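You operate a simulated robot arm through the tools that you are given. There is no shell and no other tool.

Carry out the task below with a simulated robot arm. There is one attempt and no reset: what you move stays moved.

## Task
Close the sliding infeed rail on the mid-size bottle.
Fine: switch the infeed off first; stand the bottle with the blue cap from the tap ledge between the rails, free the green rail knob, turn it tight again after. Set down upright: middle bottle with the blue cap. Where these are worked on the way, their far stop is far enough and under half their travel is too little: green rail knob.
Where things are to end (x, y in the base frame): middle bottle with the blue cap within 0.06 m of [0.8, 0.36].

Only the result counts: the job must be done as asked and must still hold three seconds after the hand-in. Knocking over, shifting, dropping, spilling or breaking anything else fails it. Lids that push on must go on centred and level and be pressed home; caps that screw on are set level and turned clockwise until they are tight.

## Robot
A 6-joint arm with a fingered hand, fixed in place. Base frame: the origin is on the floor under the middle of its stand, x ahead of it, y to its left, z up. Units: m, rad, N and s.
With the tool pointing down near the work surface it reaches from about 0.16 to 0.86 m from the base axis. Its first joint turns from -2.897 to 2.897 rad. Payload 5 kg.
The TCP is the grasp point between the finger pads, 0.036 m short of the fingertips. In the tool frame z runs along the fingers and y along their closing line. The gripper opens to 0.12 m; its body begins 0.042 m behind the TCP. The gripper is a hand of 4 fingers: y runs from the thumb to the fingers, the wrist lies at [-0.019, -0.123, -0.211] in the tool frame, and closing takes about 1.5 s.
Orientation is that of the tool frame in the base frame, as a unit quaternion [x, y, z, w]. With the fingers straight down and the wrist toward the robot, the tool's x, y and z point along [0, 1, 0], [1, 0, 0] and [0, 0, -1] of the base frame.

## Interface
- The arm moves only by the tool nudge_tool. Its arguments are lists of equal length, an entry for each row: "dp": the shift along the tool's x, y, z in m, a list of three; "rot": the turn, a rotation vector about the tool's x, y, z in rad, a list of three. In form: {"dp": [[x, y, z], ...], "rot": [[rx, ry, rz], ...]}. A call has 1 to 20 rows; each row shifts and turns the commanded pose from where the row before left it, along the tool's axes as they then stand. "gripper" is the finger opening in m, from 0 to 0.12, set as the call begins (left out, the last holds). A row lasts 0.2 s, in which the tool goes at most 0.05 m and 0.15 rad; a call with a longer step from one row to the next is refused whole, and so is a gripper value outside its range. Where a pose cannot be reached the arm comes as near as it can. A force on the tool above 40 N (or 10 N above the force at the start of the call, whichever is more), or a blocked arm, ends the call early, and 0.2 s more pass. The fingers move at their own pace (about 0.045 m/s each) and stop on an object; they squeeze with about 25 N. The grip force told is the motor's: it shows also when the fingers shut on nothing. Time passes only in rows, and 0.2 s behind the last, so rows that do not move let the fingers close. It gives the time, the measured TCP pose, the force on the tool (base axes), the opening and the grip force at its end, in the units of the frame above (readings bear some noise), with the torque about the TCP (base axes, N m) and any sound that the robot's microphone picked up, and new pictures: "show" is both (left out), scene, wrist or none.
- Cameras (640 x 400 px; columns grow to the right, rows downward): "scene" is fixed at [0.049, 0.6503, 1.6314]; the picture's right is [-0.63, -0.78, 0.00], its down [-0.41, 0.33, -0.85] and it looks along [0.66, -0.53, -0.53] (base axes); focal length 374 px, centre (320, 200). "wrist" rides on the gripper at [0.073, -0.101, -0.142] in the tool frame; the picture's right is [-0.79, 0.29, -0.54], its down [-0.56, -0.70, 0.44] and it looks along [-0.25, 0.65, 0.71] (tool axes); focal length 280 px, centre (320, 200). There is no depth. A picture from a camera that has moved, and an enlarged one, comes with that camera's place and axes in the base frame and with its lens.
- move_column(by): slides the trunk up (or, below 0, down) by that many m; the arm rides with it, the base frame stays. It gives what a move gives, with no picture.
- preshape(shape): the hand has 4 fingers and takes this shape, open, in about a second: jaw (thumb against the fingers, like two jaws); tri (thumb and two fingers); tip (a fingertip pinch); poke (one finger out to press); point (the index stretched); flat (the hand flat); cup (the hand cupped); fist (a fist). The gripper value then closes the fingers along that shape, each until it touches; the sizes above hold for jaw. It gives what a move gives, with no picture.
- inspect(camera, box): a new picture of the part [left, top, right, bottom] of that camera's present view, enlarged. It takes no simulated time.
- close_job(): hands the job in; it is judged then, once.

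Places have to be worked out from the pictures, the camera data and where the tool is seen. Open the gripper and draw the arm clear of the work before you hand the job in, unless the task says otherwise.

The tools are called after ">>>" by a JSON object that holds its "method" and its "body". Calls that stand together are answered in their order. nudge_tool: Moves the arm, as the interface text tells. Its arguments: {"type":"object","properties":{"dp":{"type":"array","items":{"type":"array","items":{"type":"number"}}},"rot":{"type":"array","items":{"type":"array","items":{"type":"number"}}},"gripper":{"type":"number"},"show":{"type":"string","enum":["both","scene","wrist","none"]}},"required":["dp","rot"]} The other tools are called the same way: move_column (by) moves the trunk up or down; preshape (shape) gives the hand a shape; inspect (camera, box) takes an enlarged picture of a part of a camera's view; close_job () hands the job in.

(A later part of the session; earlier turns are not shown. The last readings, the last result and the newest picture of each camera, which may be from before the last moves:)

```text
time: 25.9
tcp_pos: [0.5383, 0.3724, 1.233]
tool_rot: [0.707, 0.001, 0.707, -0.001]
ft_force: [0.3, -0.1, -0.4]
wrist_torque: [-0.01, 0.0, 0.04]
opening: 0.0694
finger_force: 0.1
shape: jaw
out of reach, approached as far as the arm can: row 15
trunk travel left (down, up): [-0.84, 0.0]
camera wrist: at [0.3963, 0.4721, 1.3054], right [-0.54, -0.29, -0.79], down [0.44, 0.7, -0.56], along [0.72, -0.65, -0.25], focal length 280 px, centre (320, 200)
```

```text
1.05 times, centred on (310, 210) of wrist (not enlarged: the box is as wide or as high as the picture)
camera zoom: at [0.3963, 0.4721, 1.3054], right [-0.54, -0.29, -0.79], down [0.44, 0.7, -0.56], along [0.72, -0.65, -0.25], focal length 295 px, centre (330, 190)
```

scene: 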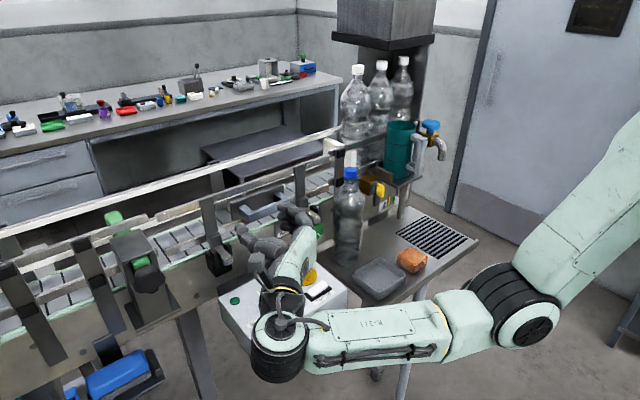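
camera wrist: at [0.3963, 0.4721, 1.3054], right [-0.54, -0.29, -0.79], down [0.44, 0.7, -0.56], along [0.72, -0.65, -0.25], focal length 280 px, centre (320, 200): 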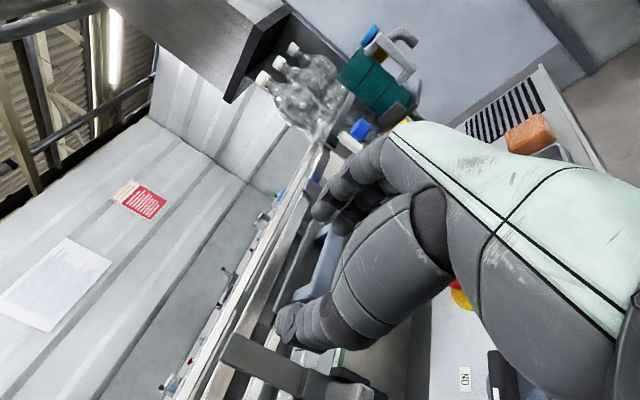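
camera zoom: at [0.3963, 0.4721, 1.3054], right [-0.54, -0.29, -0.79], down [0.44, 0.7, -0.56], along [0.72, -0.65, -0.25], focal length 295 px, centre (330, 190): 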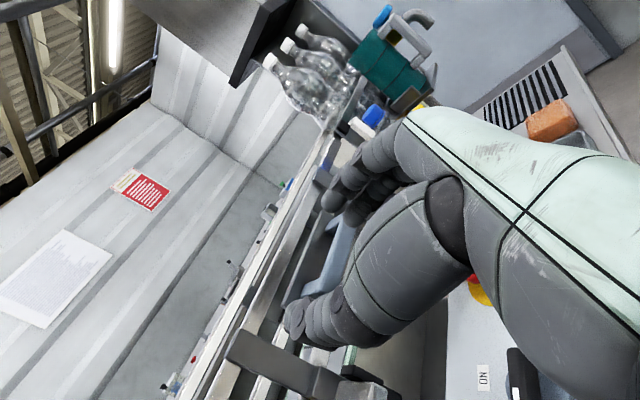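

The sliding rail (two bars on posts at y≈0.19 and 0.43) sits at x≈0.72 with its top at z≈1.21–1.23. The belt is near z≈1.085 and the far rail near x≈0.87. I'll back off in −x, slide over to the bottle's y, and tilt the hand down ~20° so it clears the rail later.

>>> {"method": "nudge_tool", "body": {"dp": [[0, 0, -0.03], [0, 0, -0.03], [0, 0.02, -0.03], [0, 0.045, 0], [0, 0.045, 0], [0, 0.045, 0], [0, 0.045, 0], [0, 0.045, 0], [0, 0.044, 0]], "rot": [[0, 0, 0], [0, 0, 0], [0, 0, 0], [0, 0, 0], [0, 0, 0], [0, 0, 0], [0, 0, 0], [0, 0, 0], [0, 0, 0]], "gripper": 0.1, "show": "none"}}

>>> {"method": "nudge_tool", "body": {"dp": [[0, 0, 0], [0, 0, 0], [0, 0, 0]], "rot": [[0, -0.12, 0], [0, -0.12, 0], [0, -0.11, 0]]}}

```text
time: 27.9
tcp_pos: [0.4475, 0.0818, 1.2373]
tool_rot: [0.705, 0.001, 0.709, 0.0]
ft_force: [-0.7, -0.1, -0.1]
wrist_torque: [-0.01, -0.01, 0.05]
opening: 0.0998
finger_force: 0.1
shape: jaw
trunk travel left (down, up): [-0.84, 0.0]
```

```text
time: 28.7
tcp_pos: [0.4497, 0.0842, 1.2335]
tool_rot: [0.819, 0.001, 0.573, 0.001]
ft_force: [-0.3, 0.5, -1.0]
wrist_torque: [-0.03, 0.01, 0.01]
opening: 0.0998
finger_force: 0.0
shape: jaw
trunk travel left (down, up): [-0.84, 0.0]
camera wrist: at [0.3415, 0.1846, 1.3499], right [-0.78, -0.29, -0.56], down [0.22, 0.7, -0.68], along [0.59, -0.65, -0.48], focal length 280 px, centre (320, 200)
```

scene: 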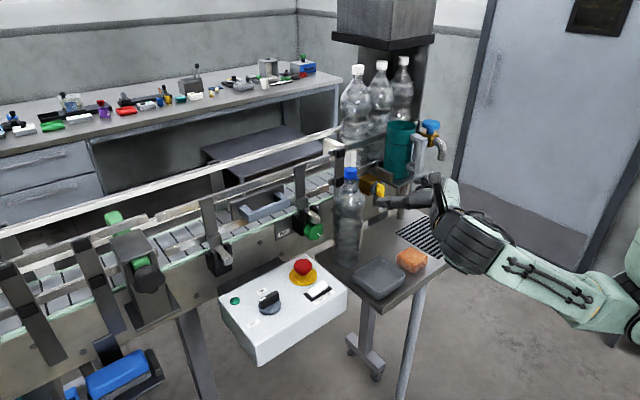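
wrist: 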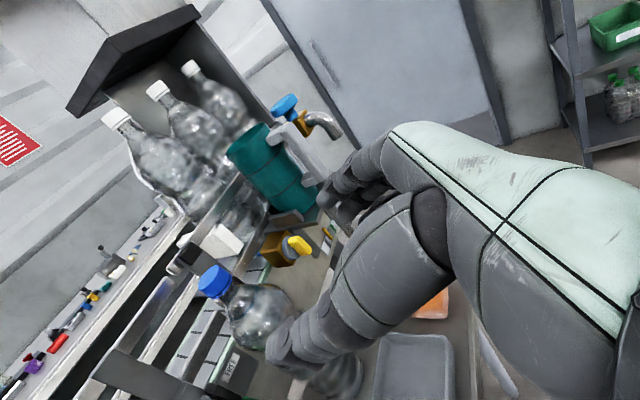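

The arm is off to the side, so the scene camera has a clear view. I zoom in to refine the bottle, the knob and the belt.

>>> {"method": "inspect", "body": {"camera": "scene", "box": [290, 150, 410, 290]}}

>>> {"method": "inspect", "body": {"camera": "scene", "box": [190, 130, 350, 280]}}

>>> {"method": "inspect", "body": {"camera": "wrist", "box": [150, 200, 400, 400]}}

```text
2.86 times, centred on (350, 220) of scene
camera zoom: at [0.049, 0.6503, 1.6314], right [-0.63, -0.78, 0.0], down [-0.41, 0.33, -0.85], along [0.66, -0.53, -0.53], focal length 1070 px, centre (234, 143)
```

zoom: 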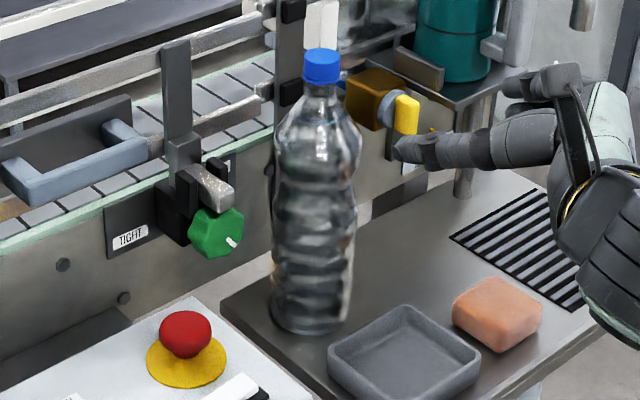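

```text
2.67 times, centred on (270, 205) of scene
camera zoom: at [0.049, 0.6503, 1.6314], right [-0.63, -0.78, 0.0], down [-0.41, 0.33, -0.85], along [0.66, -0.53, -0.53], focal length 998 px, centre (453, 187)
```

zoom: 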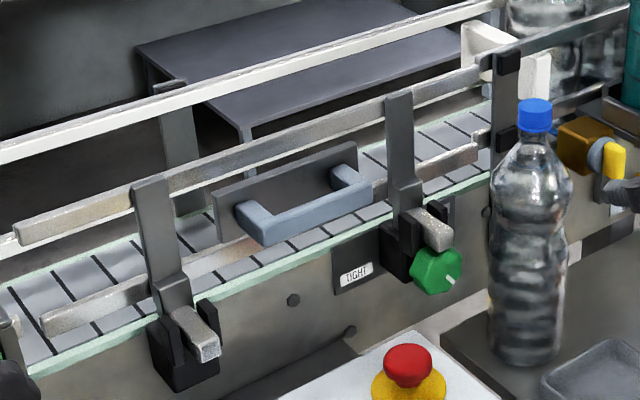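

```text
2.00 times, centred on (275, 300) of wrist
camera zoom: at [0.3415, 0.1846, 1.3499], right [-0.78, -0.29, -0.56], down [0.22, 0.7, -0.68], along [0.59, -0.65, -0.48], focal length 561 px, centre (410, 0)
```

zoom: 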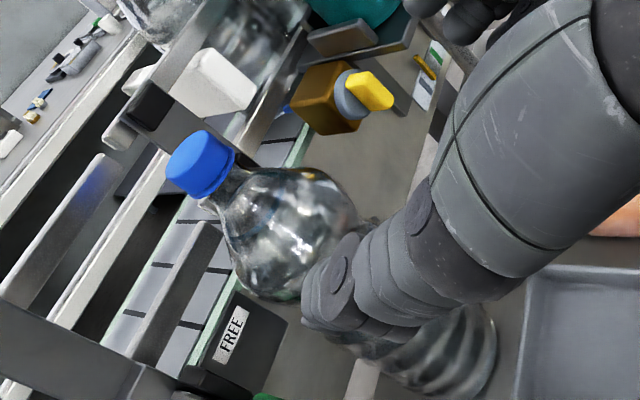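

Triangulating both views puts the bottle axis at (0.637, 0.082), ledge z≈0.915, cap top z≈1.209. A FREE label sits right of the knob and TIGHT left of it. I lower the hand to grip height (z≈1.105) in front of the bottle and advance partway.

>>> {"method": "nudge_tool", "body": {"dp": [[-0.038, 0.0007, 0.021], [-0.038, 0.0007, 0.021], [-0.0378, 0.0006, 0.0209], [0.0102, 0, 0.0282], [0.0102, 0, 0.0282], [0.0102, 0, 0.0282]], "rot": [[0, 0, 0], [0, 0, 0], [0, 0, 0], [0, 0, 0], [0, 0, 0], [0, 0, 0]]}}

>>> {"method": "inspect", "body": {"camera": "scene", "box": [290, 150, 450, 290]}}

```text
time: 30.1
tcp_pos: [0.5621, 0.0822, 1.1041]
tool_rot: [0.819, 0.002, 0.574, 0.0]
ft_force: [0.2, 0.4, -0.3]
wrist_torque: [-0.01, 0.02, 0.02]
opening: 0.0997
finger_force: 0.0
shape: jaw
trunk travel left (down, up): [-0.84, 0.0]
camera wrist: at [0.4529, 0.1822, 1.2213], right [-0.78, -0.29, -0.56], down [0.22, 0.7, -0.68], along [0.59, -0.65, -0.48], focal length 280 px, centre (320, 200)
```

scene: 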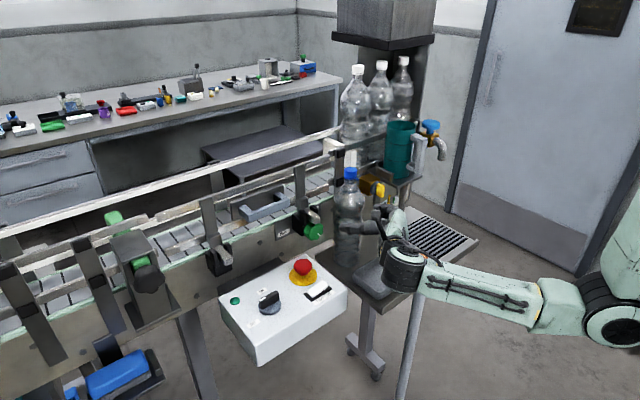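
wrist: 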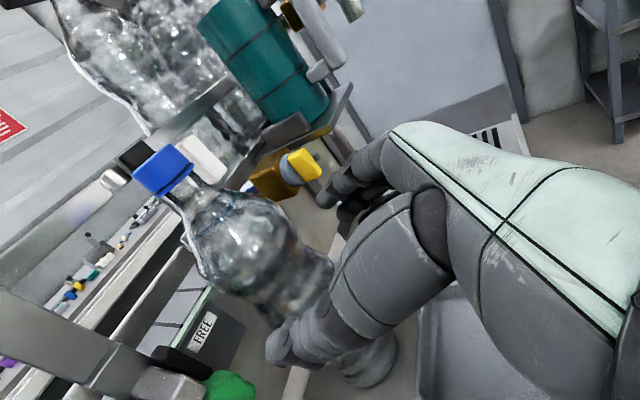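

```text
2.86 times, centred on (370, 220) of scene
camera zoom: at [0.049, 0.6503, 1.6314], right [-0.63, -0.78, 0.0], down [-0.41, 0.33, -0.85], along [0.66, -0.53, -0.53], focal length 1070 px, centre (177, 143)
```

zoom: 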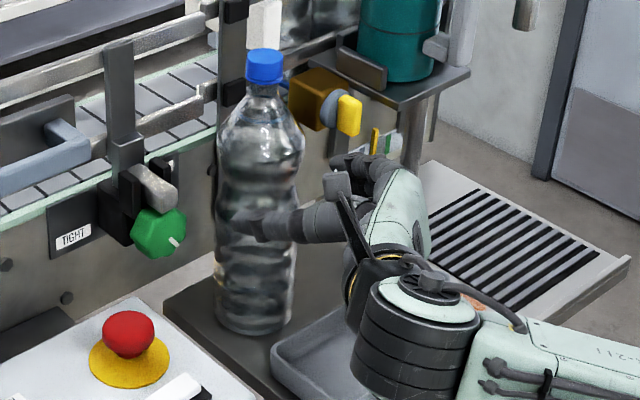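

The bottle is between thumb and fingers' lines with ~1 cm on each side. I advance the last 6.6 cm so the jaws straddle the bottle.

>>> {"method": "nudge_tool", "body": {"dp": [[0.0075, 0, 0.0207], [0.0075, 0, 0.0207], [0.0075, 0, 0.0206]], "rot": [[0, 0, 0], [0, 0, 0], [0, 0, 0]]}}

>>> {"method": "inspect", "body": {"camera": "scene", "box": [290, 150, 450, 290]}}

```text
time: 30.9
tcp_pos: [0.6278, 0.082, 1.1045]
tool_rot: [0.819, 0.002, 0.574, 0.0]
ft_force: [0.1, 0.7, 0.2]
wrist_torque: [0.01, 0.01, 0.02]
opening: 0.0999
finger_force: 0.0
shape: jaw
trunk travel left (down, up): [-0.84, 0.0]
camera wrist: at [0.5182, 0.1815, 1.2206], right [-0.78, -0.29, -0.56], down [0.22, 0.7, -0.68], along [0.59, -0.65, -0.48], focal length 280 px, centre (320, 200)
```

scene: 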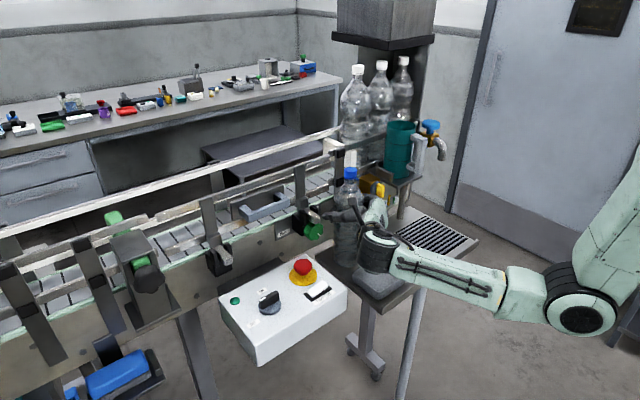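
wrist: 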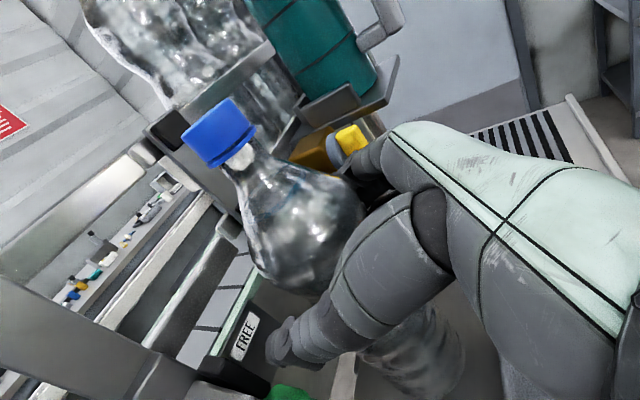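

```text
2.86 times, centred on (370, 220) of scene
camera zoom: at [0.049, 0.6503, 1.6314], right [-0.63, -0.78, 0.0], down [-0.41, 0.33, -0.85], along [0.66, -0.53, -0.53], focal length 1070 px, centre (177, 143)
```

zoom: 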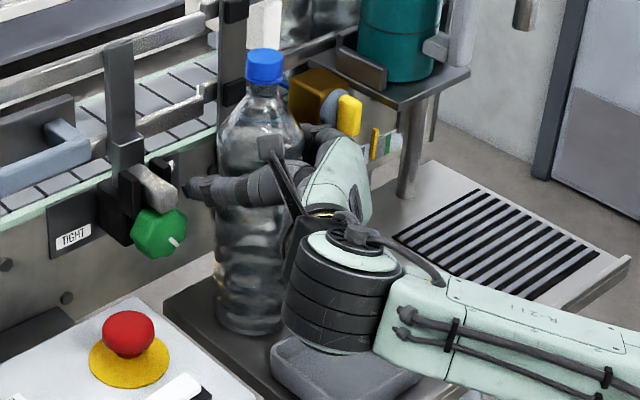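

The hand is around the bottle with no contact force. I close the jaws on it.

>>> {"method": "nudge_tool", "body": {"dp": [[0, 0, 0], [0, 0, 0], [0, 0, 0], [0, 0, 0], [0, 0, 0], [0, 0, 0]], "rot": [[0, 0, 0], [0, 0, 0], [0, 0, 0], [0, 0, 0], [0, 0, 0], [0, 0, 0]], "gripper": 0.03}}

>>> {"method": "inspect", "body": {"camera": "scene", "box": [290, 150, 450, 290]}}

```text
time: 32.3
tcp_pos: [0.6267, 0.0809, 1.1048]
tool_rot: [0.818, 0.001, 0.575, 0.0]
ft_force: [1.8, -2.5, 1.1]
wrist_torque: [-0.2, -0.01, -0.03]
opening: 0.0568
finger_force: 25.0
shape: jaw
trunk travel left (down, up): [-0.84, 0.0]
camera wrist: at [0.5179, 0.1812, 1.221], right [-0.78, -0.29, -0.56], down [0.23, 0.7, -0.68], along [0.59, -0.65, -0.48], focal length 280 px, centre (320, 200)
```

scene: 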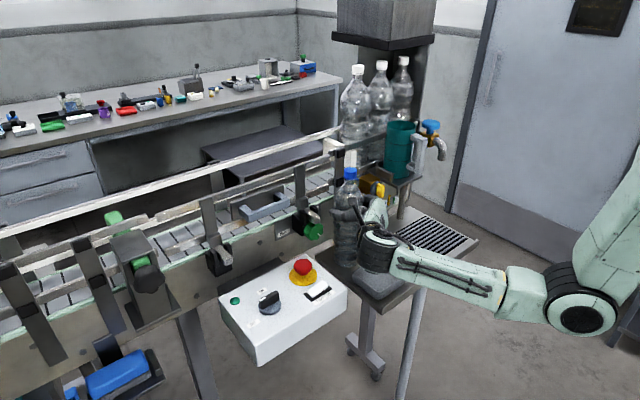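
wrist: 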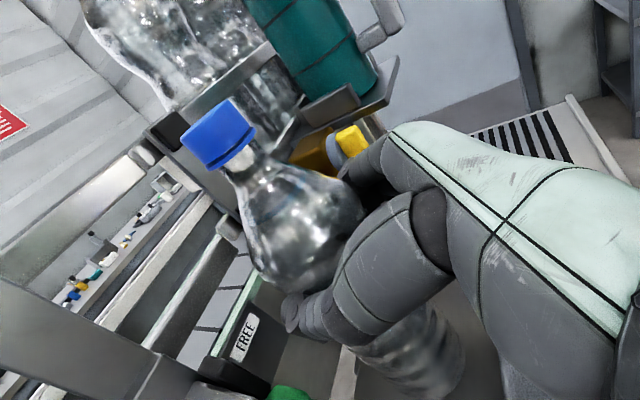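

```text
2.86 times, centred on (370, 220) of scene
camera zoom: at [0.049, 0.6503, 1.6314], right [-0.63, -0.78, 0.0], down [-0.41, 0.33, -0.85], along [0.66, -0.53, -0.53], focal length 1070 px, centre (177, 143)
```

zoom: 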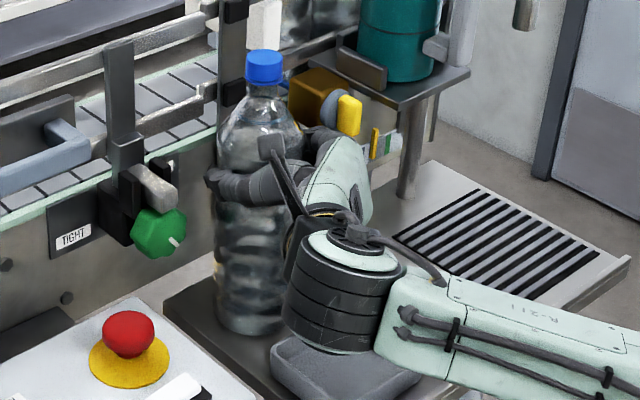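

The jaws hold the bottle at its waist (opening 0.057, 25 N). I lift it straight up, first gently, then further.

>>> {"method": "nudge_tool", "body": {"dp": [[0.0094, 0, -0.0034], [0.0188, 0, -0.0069], [0.0188, 0, -0.0069], [0.0282, 0, -0.0103], [0.0282, 0, -0.0103]], "rot": [[0, 0, 0], [0, 0, 0], [0, 0, 0], [0, 0, 0], [0, 0, 0]]}}

```text
time: 33.5
tcp_pos: [0.6257, 0.0824, 1.2161]
tool_rot: [0.819, 0.001, 0.573, 0.001]
ft_force: [0.1, 0.0, -10.0]
wrist_torque: [0.0, 0.14, -0.02]
opening: 0.0566
finger_force: 25.2
shape: jaw
trunk travel left (down, up): [-0.84, 0.0]
camera wrist: at [0.5166, 0.1819, 1.3313], right [-0.78, -0.29, -0.56], down [0.22, 0.7, -0.68], along [0.59, -0.65, -0.48], focal length 280 px, centre (320, 200)
```

scene: 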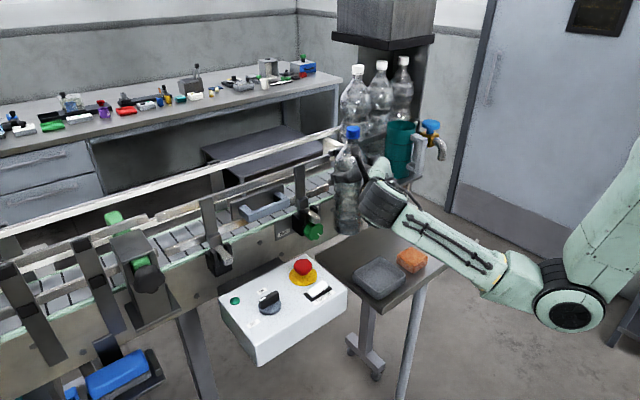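
wrist: 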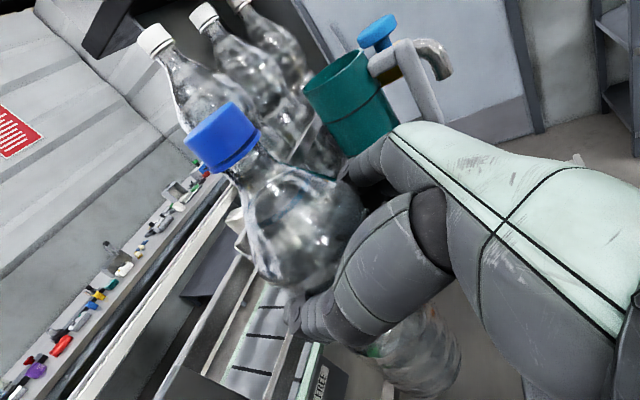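

The bottle hangs steady and upright (about 10 N). I continue lifting to z≈1.46 while easing back 3 cm in x.

>>> {"method": "nudge_tool", "body": {"dp": [[0.02746, 0, -0.01404], [0.02746, 0, -0.01404], [0.02746, 0, -0.01404], [0.02746, 0, -0.01404], [0.02746, 0, -0.01404], [0.02746, 0, -0.01404], [0.02746, 0, -0.01404], [0.02746, 0, -0.01404]], "rot": [[0, 0, 0], [0, 0, 0], [0, 0, 0], [0, 0, 0], [0, 0, 0], [0, 0, 0], [0, 0, 0], [0, 0, 0]]}}

```text
time: 35.3
tcp_pos: [0.5952, 0.0816, 1.4634]
tool_rot: [0.819, 0.002, 0.573, 0.0]
ft_force: [0.9, 0.4, -10.7]
wrist_torque: [-0.01, 0.1, -0.05]
opening: 0.0566
finger_force: 25.3
shape: jaw
trunk travel left (down, up): [-0.84, 0.0]
camera wrist: at [0.4864, 0.1818, 1.5781], right [-0.78, -0.29, -0.56], down [0.22, 0.7, -0.68], along [0.59, -0.65, -0.48], focal length 280 px, centre (320, 200)
```

scene: 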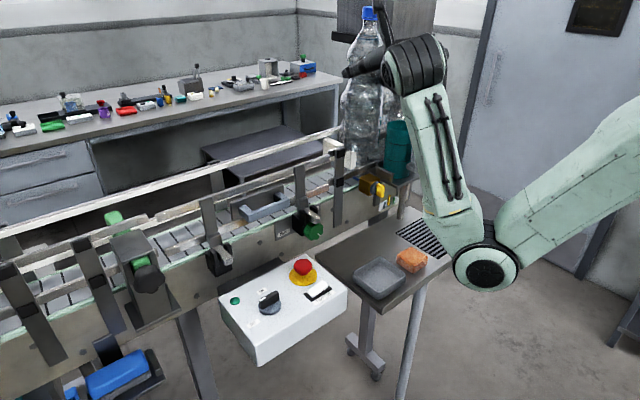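
wrist: 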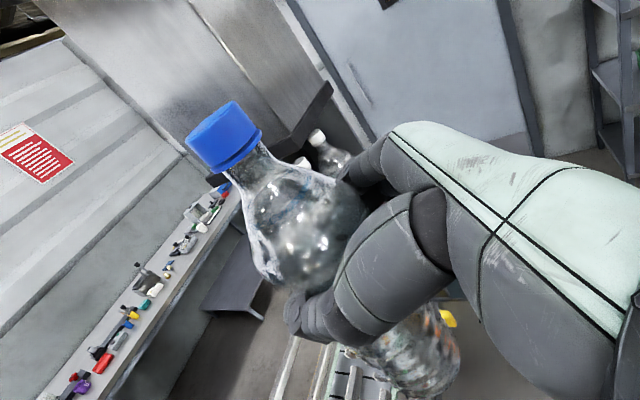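

The bottle base is at about z 1.27, above the post tops (~1.23). I now carry it diagonally toward (0.80, 0.36), yawing the hand gradually to face outward, in two stages.

>>> {"method": "nudge_tool", "body": {"dp": [[0.00833, -0.0344, 0.0229], [0.00884, -0.0333, 0.02429], [0.00933, -0.03214, 0.02564], [0.0098, -0.03091, 0.02693]], "rot": [[0.04106, 0, -0.01502], [0.04106, 0, -0.01502], [0.04106, 0, -0.01502], [0.04106, 0, -0.01502]]}}

```text
time: 36.3
tcp_pos: [0.6922, 0.2247, 1.4583]
tool_rot: [0.816, 0.074, 0.571, -0.049]
ft_force: [0.5, 0.5, -10.3]
wrist_torque: [-0.05, 0.16, 0.0]
opening: 0.0565
finger_force: 24.9
shape: jaw
trunk travel left (down, up): [-0.84, 0.0]
camera wrist: at [0.5683, 0.3038, 1.5746], right [-0.72, -0.42, -0.55], down [0.1, 0.73, -0.68], along [0.69, -0.54, -0.48], focal length 280 px, centre (320, 200)
```

scene: 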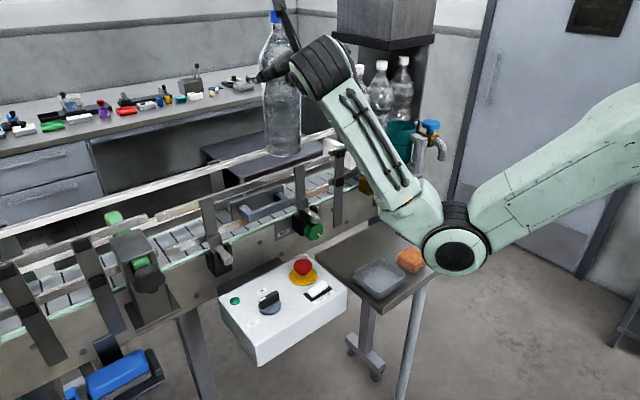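
wrist: 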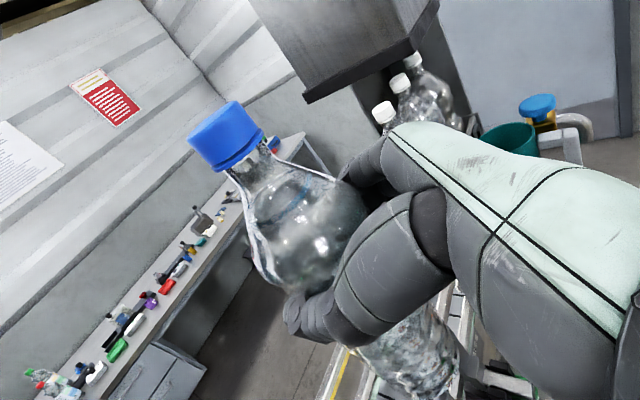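

On track and steady at z≈1.458. I continue the second half toward the drop location.

>>> {"method": "nudge_tool", "body": {"dp": [[0.01025, -0.02962, 0.02818], [0.01069, -0.02828, 0.02937], [0.0111, -0.02689, 0.0305], [0.01148, -0.02544, 0.03157]], "rot": [[0.04106, 0, -0.01502], [0.04106, 0, -0.01502], [0.04106, 0, -0.01502], [0.04106, 0, -0.01502]]}}

>>> {"method": "inspect", "body": {"camera": "scene", "box": [120, 0, 360, 240]}}

```text
time: 37.3
tcp_pos: [0.7937, 0.3618, 1.4583]
tool_rot: [0.807, 0.143, 0.564, -0.099]
ft_force: [-0.9, 0.1, -11.1]
wrist_torque: [-0.05, 0.14, -0.02]
opening: 0.0566
finger_force: 24.9
shape: jaw
trunk travel left (down, up): [-0.84, 0.0]
camera wrist: at [0.6561, 0.4179, 1.5734], right [-0.63, -0.54, -0.55], down [-0.03, 0.73, -0.68], along [0.77, -0.41, -0.48], focal length 280 px, centre (320, 200)
```

scene: 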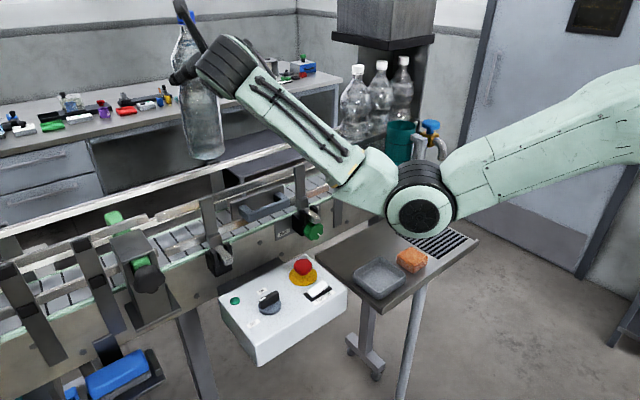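
wrist: 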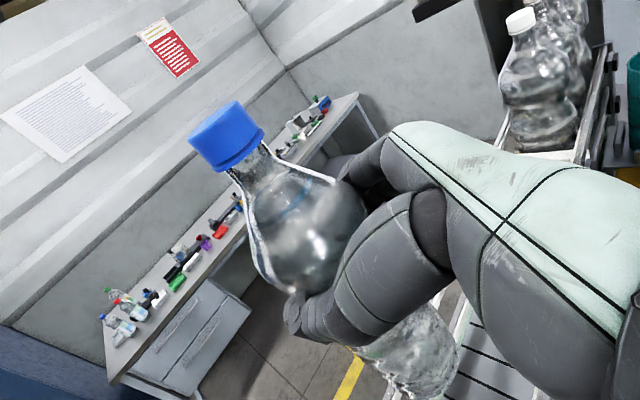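

```text
1.67 times, centred on (240, 120) of scene
camera zoom: at [0.049, 0.6503, 1.6314], right [-0.63, -0.78, 0.0], down [-0.41, 0.33, -0.85], along [0.66, -0.53, -0.53], focal length 624 px, centre (453, 333)
```

zoom: 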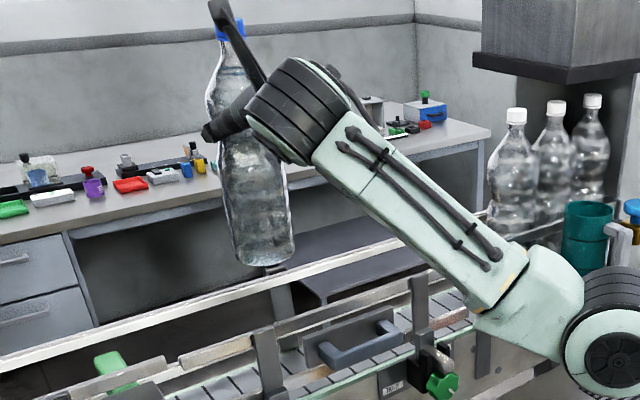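

The bottle is vertical and near (0.803, 0.365). I lower it 6 cm first and check that its base goes between the rails.

>>> {"method": "nudge_tool", "body": {"dp": [[-0.0188, 0, 0.0069], [-0.0188, 0, 0.0069], [-0.0141, 0, 0.0051], [0, 0, 0]], "rot": [[0, 0, 0], [0, 0, 0], [0, 0, 0], [0, 0, 0]]}}

>>> {"method": "inspect", "body": {"camera": "scene", "box": [140, 60, 320, 240]}}

>>> {"method": "inspect", "body": {"camera": "wrist", "box": [260, 240, 500, 400]}}

```text
time: 38.3
tcp_pos: [0.792, 0.358, 1.4037]
tool_rot: [0.807, 0.144, 0.565, -0.099]
ft_force: [-0.6, 0.8, -10.1]
wrist_torque: [-0.01, 0.1, 0.05]
opening: 0.0564
finger_force: 24.9
shape: jaw
trunk travel left (down, up): [-0.84, 0.0]
camera wrist: at [0.6544, 0.4144, 1.5198], right [-0.63, -0.54, -0.56], down [-0.03, 0.73, -0.68], along [0.77, -0.41, -0.48], focal length 280 px, centre (320, 200)
```

scene: 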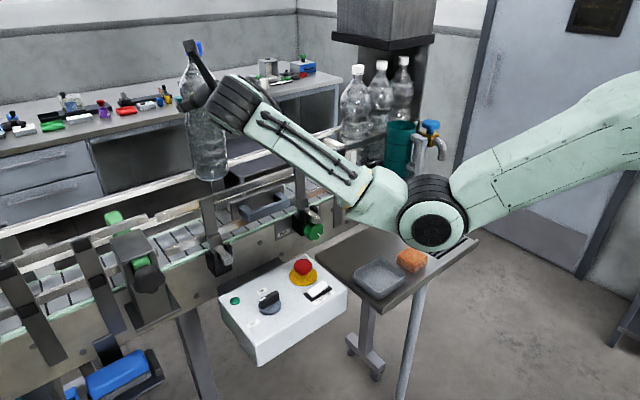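
wrist: 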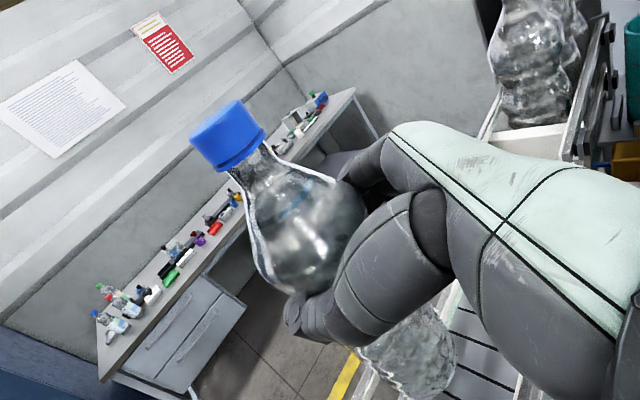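

```text
2.22 times, centred on (230, 150) of scene
camera zoom: at [0.049, 0.6503, 1.6314], right [-0.63, -0.78, 0.0], down [-0.41, 0.33, -0.85], along [0.66, -0.53, -0.53], focal length 832 px, centre (520, 311)
```

zoom: 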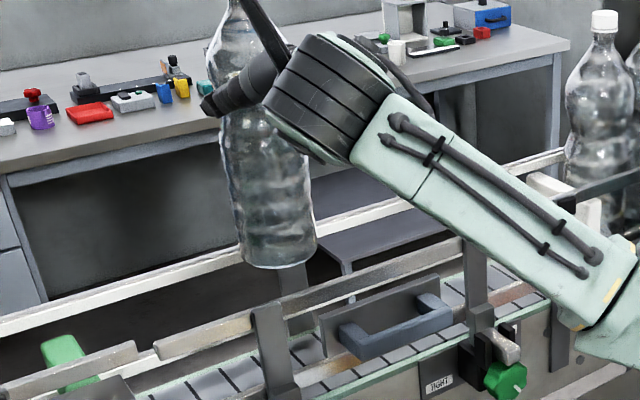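

```text
2.50 times, centred on (380, 320) of wrist
camera zoom: at [0.6544, 0.4144, 1.5198], right [-0.63, -0.54, -0.56], down [-0.03, 0.73, -0.68], along [0.77, -0.41, -0.48], focal length 701 px, centre (170, -100)
```

zoom: 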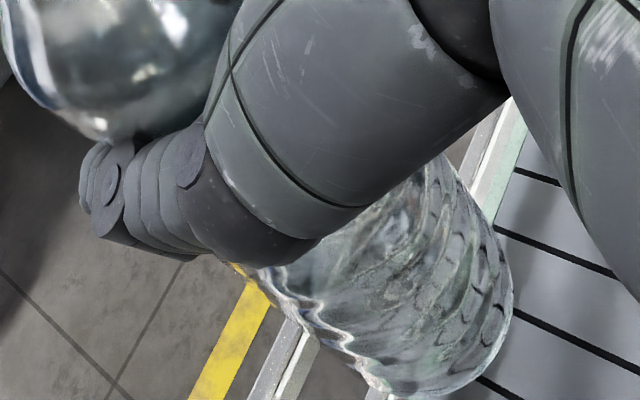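

Measured from both views, the near bar is around x≈0.735 and the far bar around x≈0.845, so the mid-gap is ≈0.79. I shift the bottle 8 mm in −x and lower it another 5 cm, watching for contact.

>>> {"method": "nudge_tool", "body": {"dp": [[-0.0026, -0.0027, -0.0071], [-0.0141, 0, 0.0051], [-0.0141, 0, 0.0051], [-0.0188, 0, 0.0069], [0, 0, 0]], "rot": [[0, 0, 0], [0, 0, 0], [0, 0, 0], [0, 0, 0], [0, 0, 0]]}}

>>> {"method": "inspect", "body": {"camera": "scene", "box": [140, 80, 320, 260]}}

>>> {"method": "inspect", "body": {"camera": "wrist", "box": [260, 240, 500, 400]}}

```text
time: 39.5
tcp_pos: [0.7841, 0.3575, 1.3548]
tool_rot: [0.807, 0.144, 0.565, -0.099]
ft_force: [1.1, -0.6, -10.9]
wrist_torque: [0.01, 0.1, 0.03]
opening: 0.0562
finger_force: 24.8
shape: jaw
trunk travel left (down, up): [-0.84, 0.0]
camera wrist: at [0.647, 0.4142, 1.4707], right [-0.63, -0.54, -0.56], down [-0.03, 0.73, -0.68], along [0.77, -0.41, -0.48], focal length 280 px, centre (320, 200)
```

scene: 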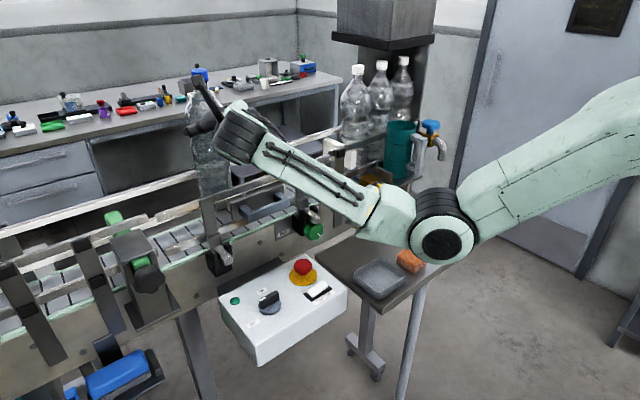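
wrist: 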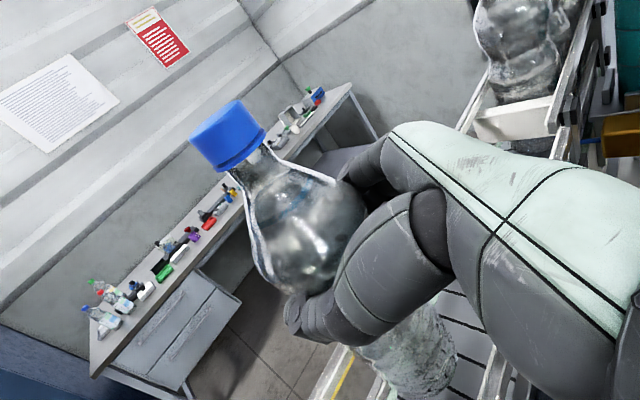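

```text
2.22 times, centred on (230, 170) of scene
camera zoom: at [0.049, 0.6503, 1.6314], right [-0.63, -0.78, 0.0], down [-0.41, 0.33, -0.85], along [0.66, -0.53, -0.53], focal length 832 px, centre (520, 267)
```

zoom: 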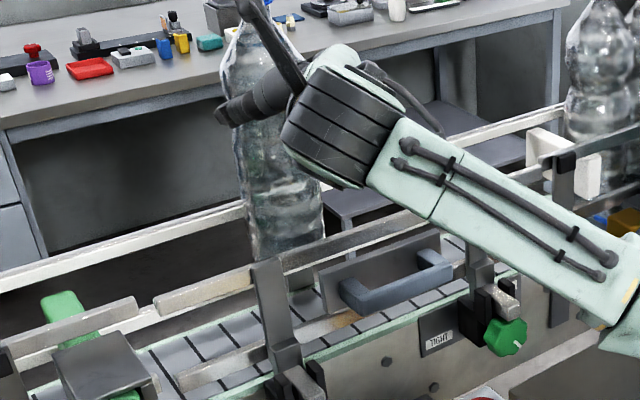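

```text
2.50 times, centred on (380, 320) of wrist
camera zoom: at [0.647, 0.4142, 1.4707], right [-0.63, -0.54, -0.56], down [-0.03, 0.73, -0.68], along [0.77, -0.41, -0.48], focal length 701 px, centre (170, -100)
```

zoom: 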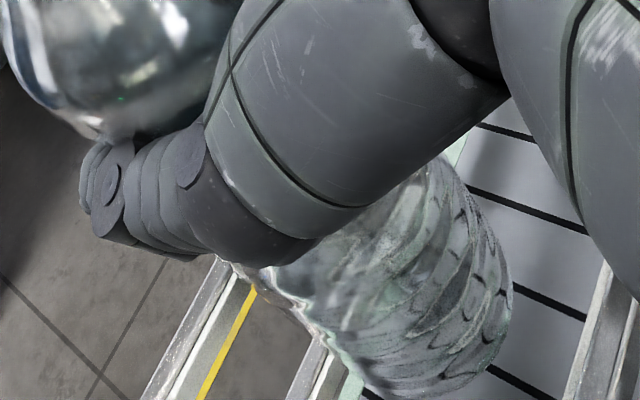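

The base is now between the near and far bars with clearance on both sides and no contact. I lower 6 cm more, then approach the belt slowly.

>>> {"method": "nudge_tool", "body": {"dp": [[-0.0188, 0, 0.0069], [-0.0188, 0, 0.0069], [-0.0141, 0, 0.0051], [0, 0, 0]], "rot": [[0, 0, 0], [0, 0, 0], [0, 0, 0], [0, 0, 0]]}}

>>> {"method": "inspect", "body": {"camera": "scene", "box": [140, 80, 320, 260]}}

>>> {"method": "inspect", "body": {"camera": "wrist", "box": [260, 240, 500, 400]}}

```text
time: 40.5
tcp_pos: [0.7841, 0.357, 1.2986]
tool_rot: [0.806, 0.143, 0.565, -0.1]
ft_force: [0.6, 0.1, -11.2]
wrist_torque: [-0.04, 0.06, 0.02]
opening: 0.0561
finger_force: 24.5
shape: jaw
trunk travel left (down, up): [-0.84, 0.0]
camera wrist: at [0.647, 0.4135, 1.4146], right [-0.63, -0.54, -0.56], down [-0.03, 0.73, -0.68], along [0.77, -0.41, -0.48], focal length 280 px, centre (320, 200)
```

scene: 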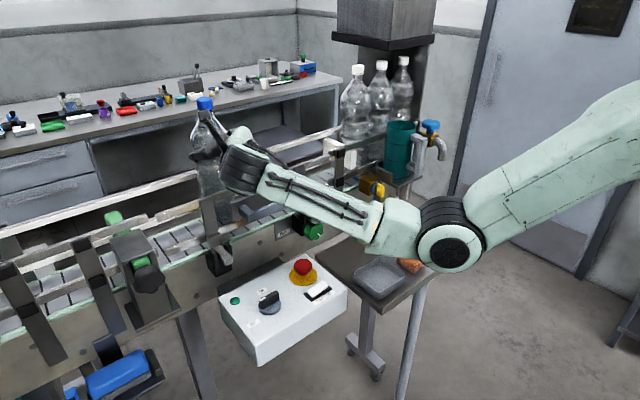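
wrist: 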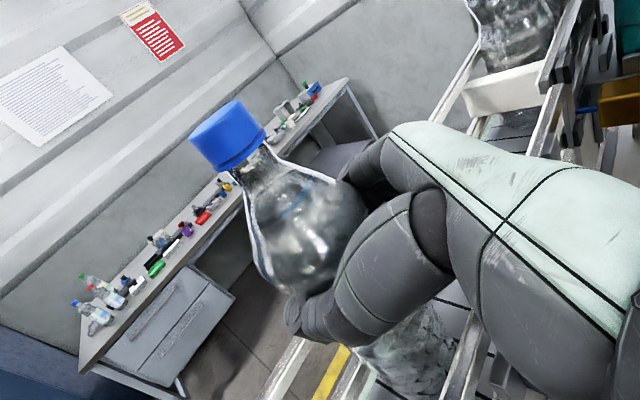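

```text
2.22 times, centred on (230, 170) of scene
camera zoom: at [0.049, 0.6503, 1.6314], right [-0.63, -0.78, 0.0], down [-0.41, 0.33, -0.85], along [0.66, -0.53, -0.53], focal length 832 px, centre (520, 267)
```

zoom: 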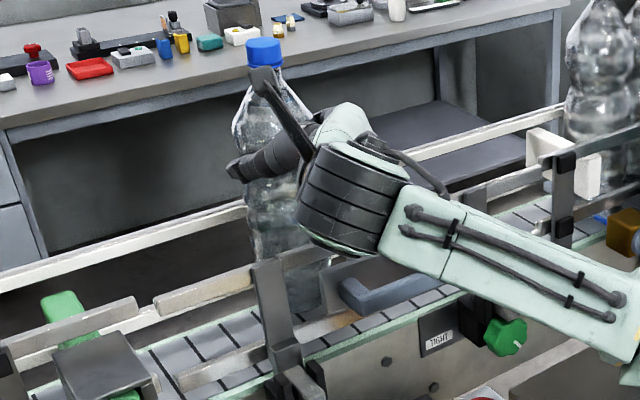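

```text
2.50 times, centred on (380, 320) of wrist
camera zoom: at [0.647, 0.4135, 1.4146], right [-0.63, -0.54, -0.56], down [-0.03, 0.73, -0.68], along [0.77, -0.41, -0.48], focal length 701 px, centre (170, -100)
```

zoom: 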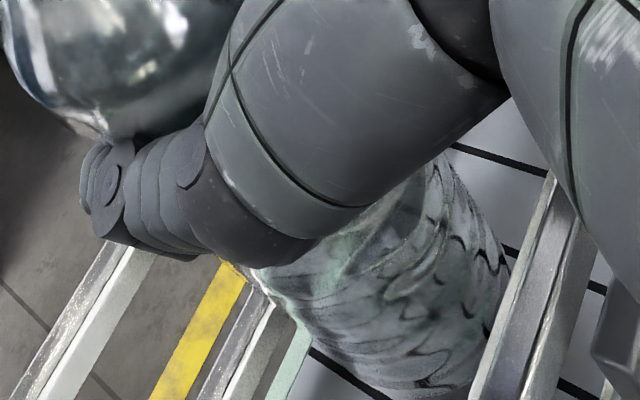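

No contact yet and gaps remain at both bars. I lower in 5 mm steps to find the belt.

>>> {"method": "nudge_tool", "body": {"dp": [[-0.0047, 0, 0.0017], [-0.0047, 0, 0.0017], [-0.0047, 0, 0.0017]], "rot": [[0, 0, 0], [0, 0, 0], [0, 0, 0]], "show": "none"}}

```text
time: 41.3
tcp_pos: [0.7831, 0.3579, 1.2845]
tool_rot: [0.807, 0.144, 0.565, -0.099]
ft_force: [0.1, 0.0, -10.6]
wrist_torque: [-0.03, 0.1, -0.05]
opening: 0.0565
finger_force: 25.1
shape: jaw
trunk travel left (down, up): [-0.84, 0.0]
```

Still free-hanging at z=1.2845. I continue with smaller steps.

>>> {"method": "nudge_tool", "body": {"dp": [[-0.0038, 0, 0.0014], [-0.0038, 0, 0.0014]], "rot": [[0, 0, 0], [0, 0, 0]], "show": "none"}}

```text
time: 41.9
tcp_pos: [0.7818, 0.3573, 1.2755]
tool_rot: [0.806, 0.143, 0.565, -0.098]
ft_force: [-0.2, 1.0, -10.4]
wrist_torque: [-0.02, 0.1, 0.03]
opening: 0.0567
finger_force: 24.9
shape: jaw
trunk travel left (down, up): [-0.84, 0.0]
```

Still no belt contact at z=1.2755. Continuing down in small steps.

>>> {"method": "nudge_tool", "body": {"dp": [[-0.0038, 0, 0.0014], [-0.0038, 0, 0.0014]], "rot": [[0, 0, 0], [0, 0, 0]]}}

>>> {"method": "inspect", "body": {"camera": "scene", "box": [140, 80, 320, 260]}}

>>> {"method": "inspect", "body": {"camera": "wrist", "box": [260, 240, 500, 400]}}

```text
time: 42.5
tcp_pos: [0.7843, 0.3578, 1.2689]
tool_rot: [0.806, 0.144, 0.565, -0.099]
ft_force: [-0.5, -0.1, -8.5]
wrist_torque: [-0.02, 0.06, 0.0]
opening: 0.0563
finger_force: 24.5
shape: jaw
trunk travel left (down, up): [-0.84, 0.0]
camera wrist: at [0.6469, 0.414, 1.3845], right [-0.63, -0.54, -0.56], down [-0.03, 0.73, -0.68], along [0.77, -0.41, -0.48], focal length 280 px, centre (320, 200)
```

scene: 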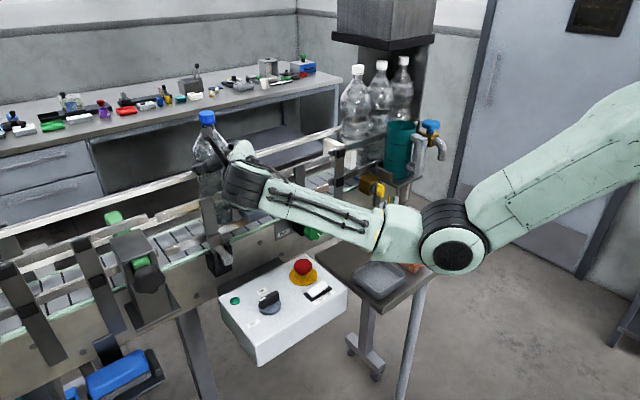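
wrist: 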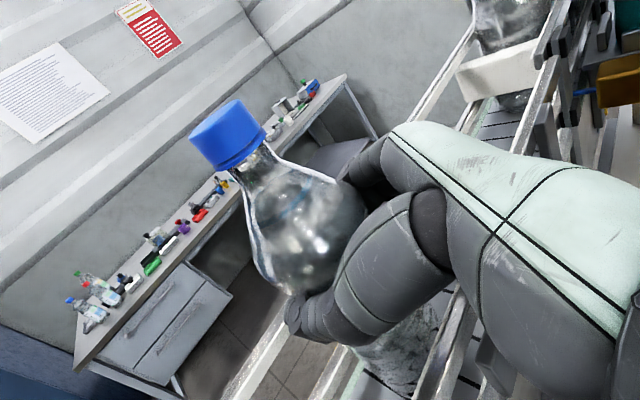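

```text
2.22 times, centred on (230, 170) of scene
camera zoom: at [0.049, 0.6503, 1.6314], right [-0.63, -0.78, 0.0], down [-0.41, 0.33, -0.85], along [0.66, -0.53, -0.53], focal length 832 px, centre (520, 267)
```

zoom: 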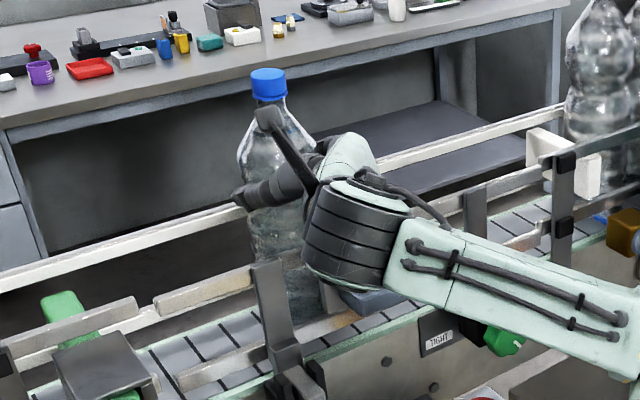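

```text
2.50 times, centred on (380, 320) of wrist
camera zoom: at [0.6469, 0.414, 1.3845], right [-0.63, -0.54, -0.56], down [-0.03, 0.73, -0.68], along [0.77, -0.41, -0.48], focal length 701 px, centre (170, -100)
```

zoom: 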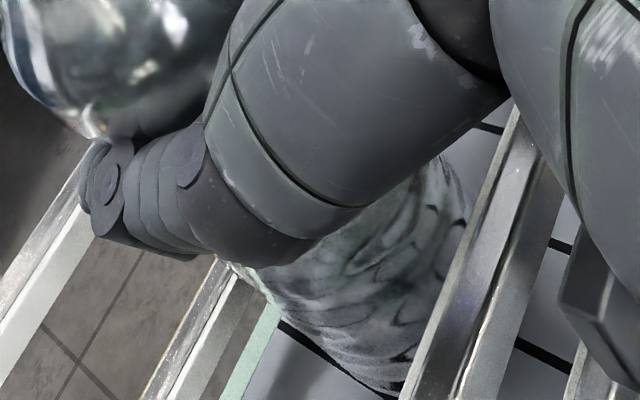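

The supported weight dropped to 8.5 N, so the base is just touching the belt. I lower a few more millimetres until the belt carries it.

>>> {"method": "nudge_tool", "body": {"dp": [[-0.0028, 0, 0.001], [0, 0, 0]], "rot": [[0, 0, 0], [0, 0, 0]], "show": "none"}}

```text
time: 43.1
tcp_pos: [0.7847, 0.357, 1.268]
tool_rot: [0.805, 0.143, 0.567, -0.099]
ft_force: [2.1, -0.2, 0.8]
wrist_torque: [-0.13, -0.15, 0.05]
opening: 0.0562
finger_force: 24.6
shape: jaw
trunk travel left (down, up): [-0.84, 0.0]
```

The belt now carries the bottle's full weight. I open the jaws.

>>> {"method": "nudge_tool", "body": {"dp": [[0, 0, 0], [0, 0, 0], [0, 0, 0], [0, 0, 0]], "rot": [[0, 0, 0], [0, 0, 0], [0, 0, 0], [0, 0, 0]], "gripper": 0.1}}

>>> {"method": "inspect", "body": {"camera": "scene", "box": [140, 80, 320, 260]}}

```text
time: 44.1
tcp_pos: [0.7826, 0.3571, 1.2681]
tool_rot: [0.806, 0.144, 0.566, -0.1]
ft_force: [-0.1, -0.5, -0.5]
wrist_torque: [0.03, -0.01, 0.01]
opening: 0.0999
finger_force: 0.0
shape: jaw
trunk travel left (down, up): [-0.84, 0.0]
camera wrist: at [0.6452, 0.4133, 1.3822], right [-0.63, -0.54, -0.56], down [-0.03, 0.73, -0.68], along [0.77, -0.41, -0.48], focal length 280 px, centre (320, 200)
```

scene: 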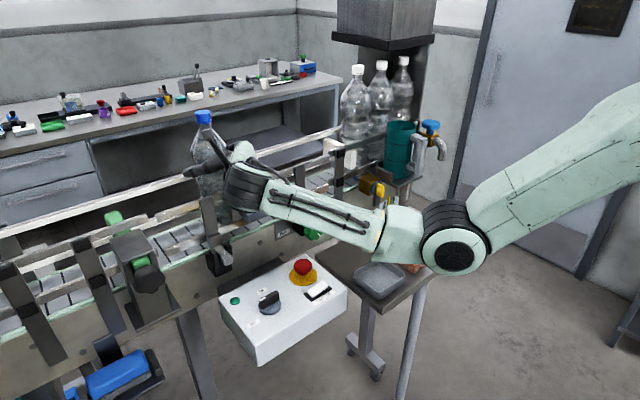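
wrist: 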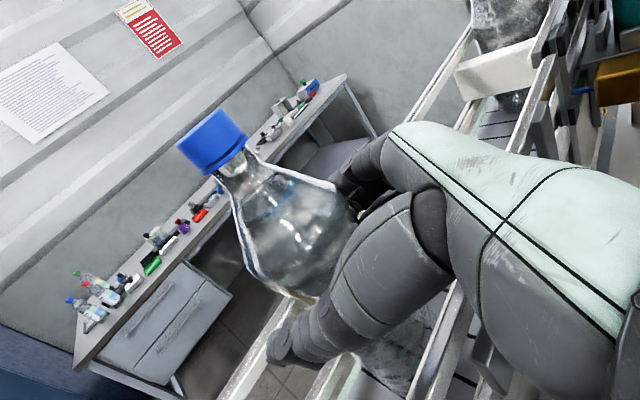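

```text
2.22 times, centred on (230, 170) of scene
camera zoom: at [0.049, 0.6503, 1.6314], right [-0.63, -0.78, 0.0], down [-0.41, 0.33, -0.85], along [0.66, -0.53, -0.53], focal length 832 px, centre (520, 267)
```

zoom: 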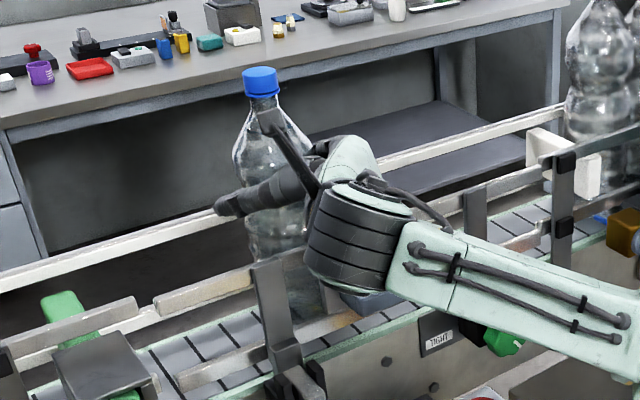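

The bottle settled upright on the belt as the jaws opened (cap shifted a few mm). I open fully and check the clearances before backing out.

>>> {"method": "nudge_tool", "body": {"dp": [[0, 0, 0], [0, 0, 0]], "rot": [[0, 0, 0], [0, 0, 0]], "gripper": 0.118, "show": "none"}}

>>> {"method": "inspect", "body": {"camera": "wrist", "box": [150, 80, 450, 400]}}

>>> {"method": "inspect", "body": {"camera": "scene", "box": [170, 90, 270, 230]}}

```text
time: 44.7
tcp_pos: [0.7825, 0.3563, 1.2664]
tool_rot: [0.806, 0.144, 0.566, -0.1]
ft_force: [0.8, 0.3, -0.6]
wrist_torque: [-0.02, -0.03, -0.02]
opening: 0.1175
finger_force: 0.0
shape: jaw
trunk travel left (down, up): [-0.84, 0.0]
```

```text
1.25 times, centred on (300, 240) of wrist
camera zoom: at [0.6453, 0.4133, 1.3823], right [-0.63, -0.54, -0.56], down [-0.03, 0.73, -0.68], along [0.77, -0.41, -0.48], focal length 350 px, centre (345, 150)
```

zoom: 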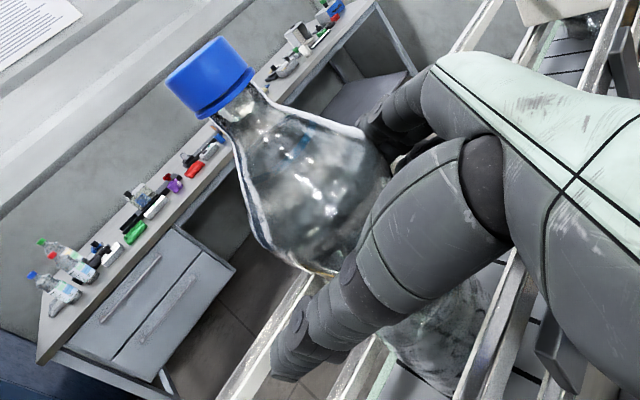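

```text
2.86 times, centred on (220, 160) of scene
camera zoom: at [0.049, 0.6503, 1.6314], right [-0.63, -0.78, 0.0], down [-0.41, 0.33, -0.85], along [0.66, -0.53, -0.53], focal length 1070 px, centre (606, 314)
```

zoom: 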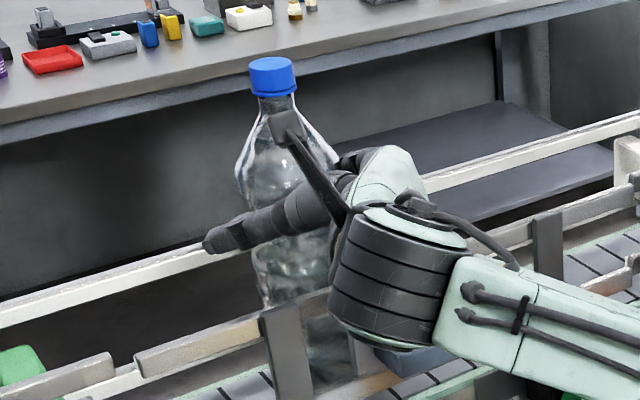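

The bottle stands vertical at about (0.80, 0.36). I back the hand straight out along its own heading, watching the bottle.

>>> {"method": "nudge_tool", "body": {"dp": [[-0.0051, 0, -0.0141], [-0.0068, 0, -0.0188], [-0.0068, 0, -0.0188], [-0.0068, 0, -0.0188]], "rot": [[0, 0, 0], [0, 0, 0], [0, 0, 0], [0, 0, 0]]}}

```text
time: 45.7
tcp_pos: [0.7122, 0.3305, 1.2665]
tool_rot: [0.805, 0.144, 0.566, -0.1]
ft_force: [2.2, -0.4, 3.1]
wrist_torque: [-0.21, -0.14, 0.15]
opening: 0.1177
finger_force: 0.1
shape: jaw
trunk travel left (down, up): [-0.84, 0.0]
camera wrist: at [0.5743, 0.3875, 1.382], right [-0.63, -0.54, -0.56], down [-0.03, 0.73, -0.68], along [0.78, -0.41, -0.48], focal length 280 px, centre (320, 200)
```

scene: 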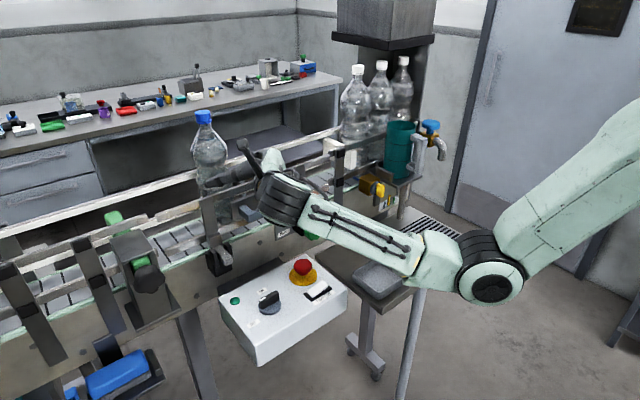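
wrist: 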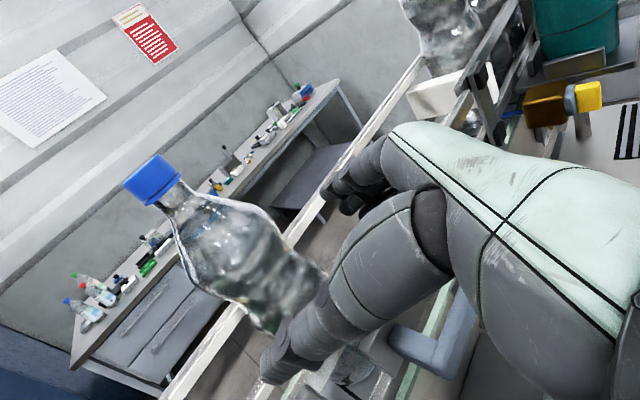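

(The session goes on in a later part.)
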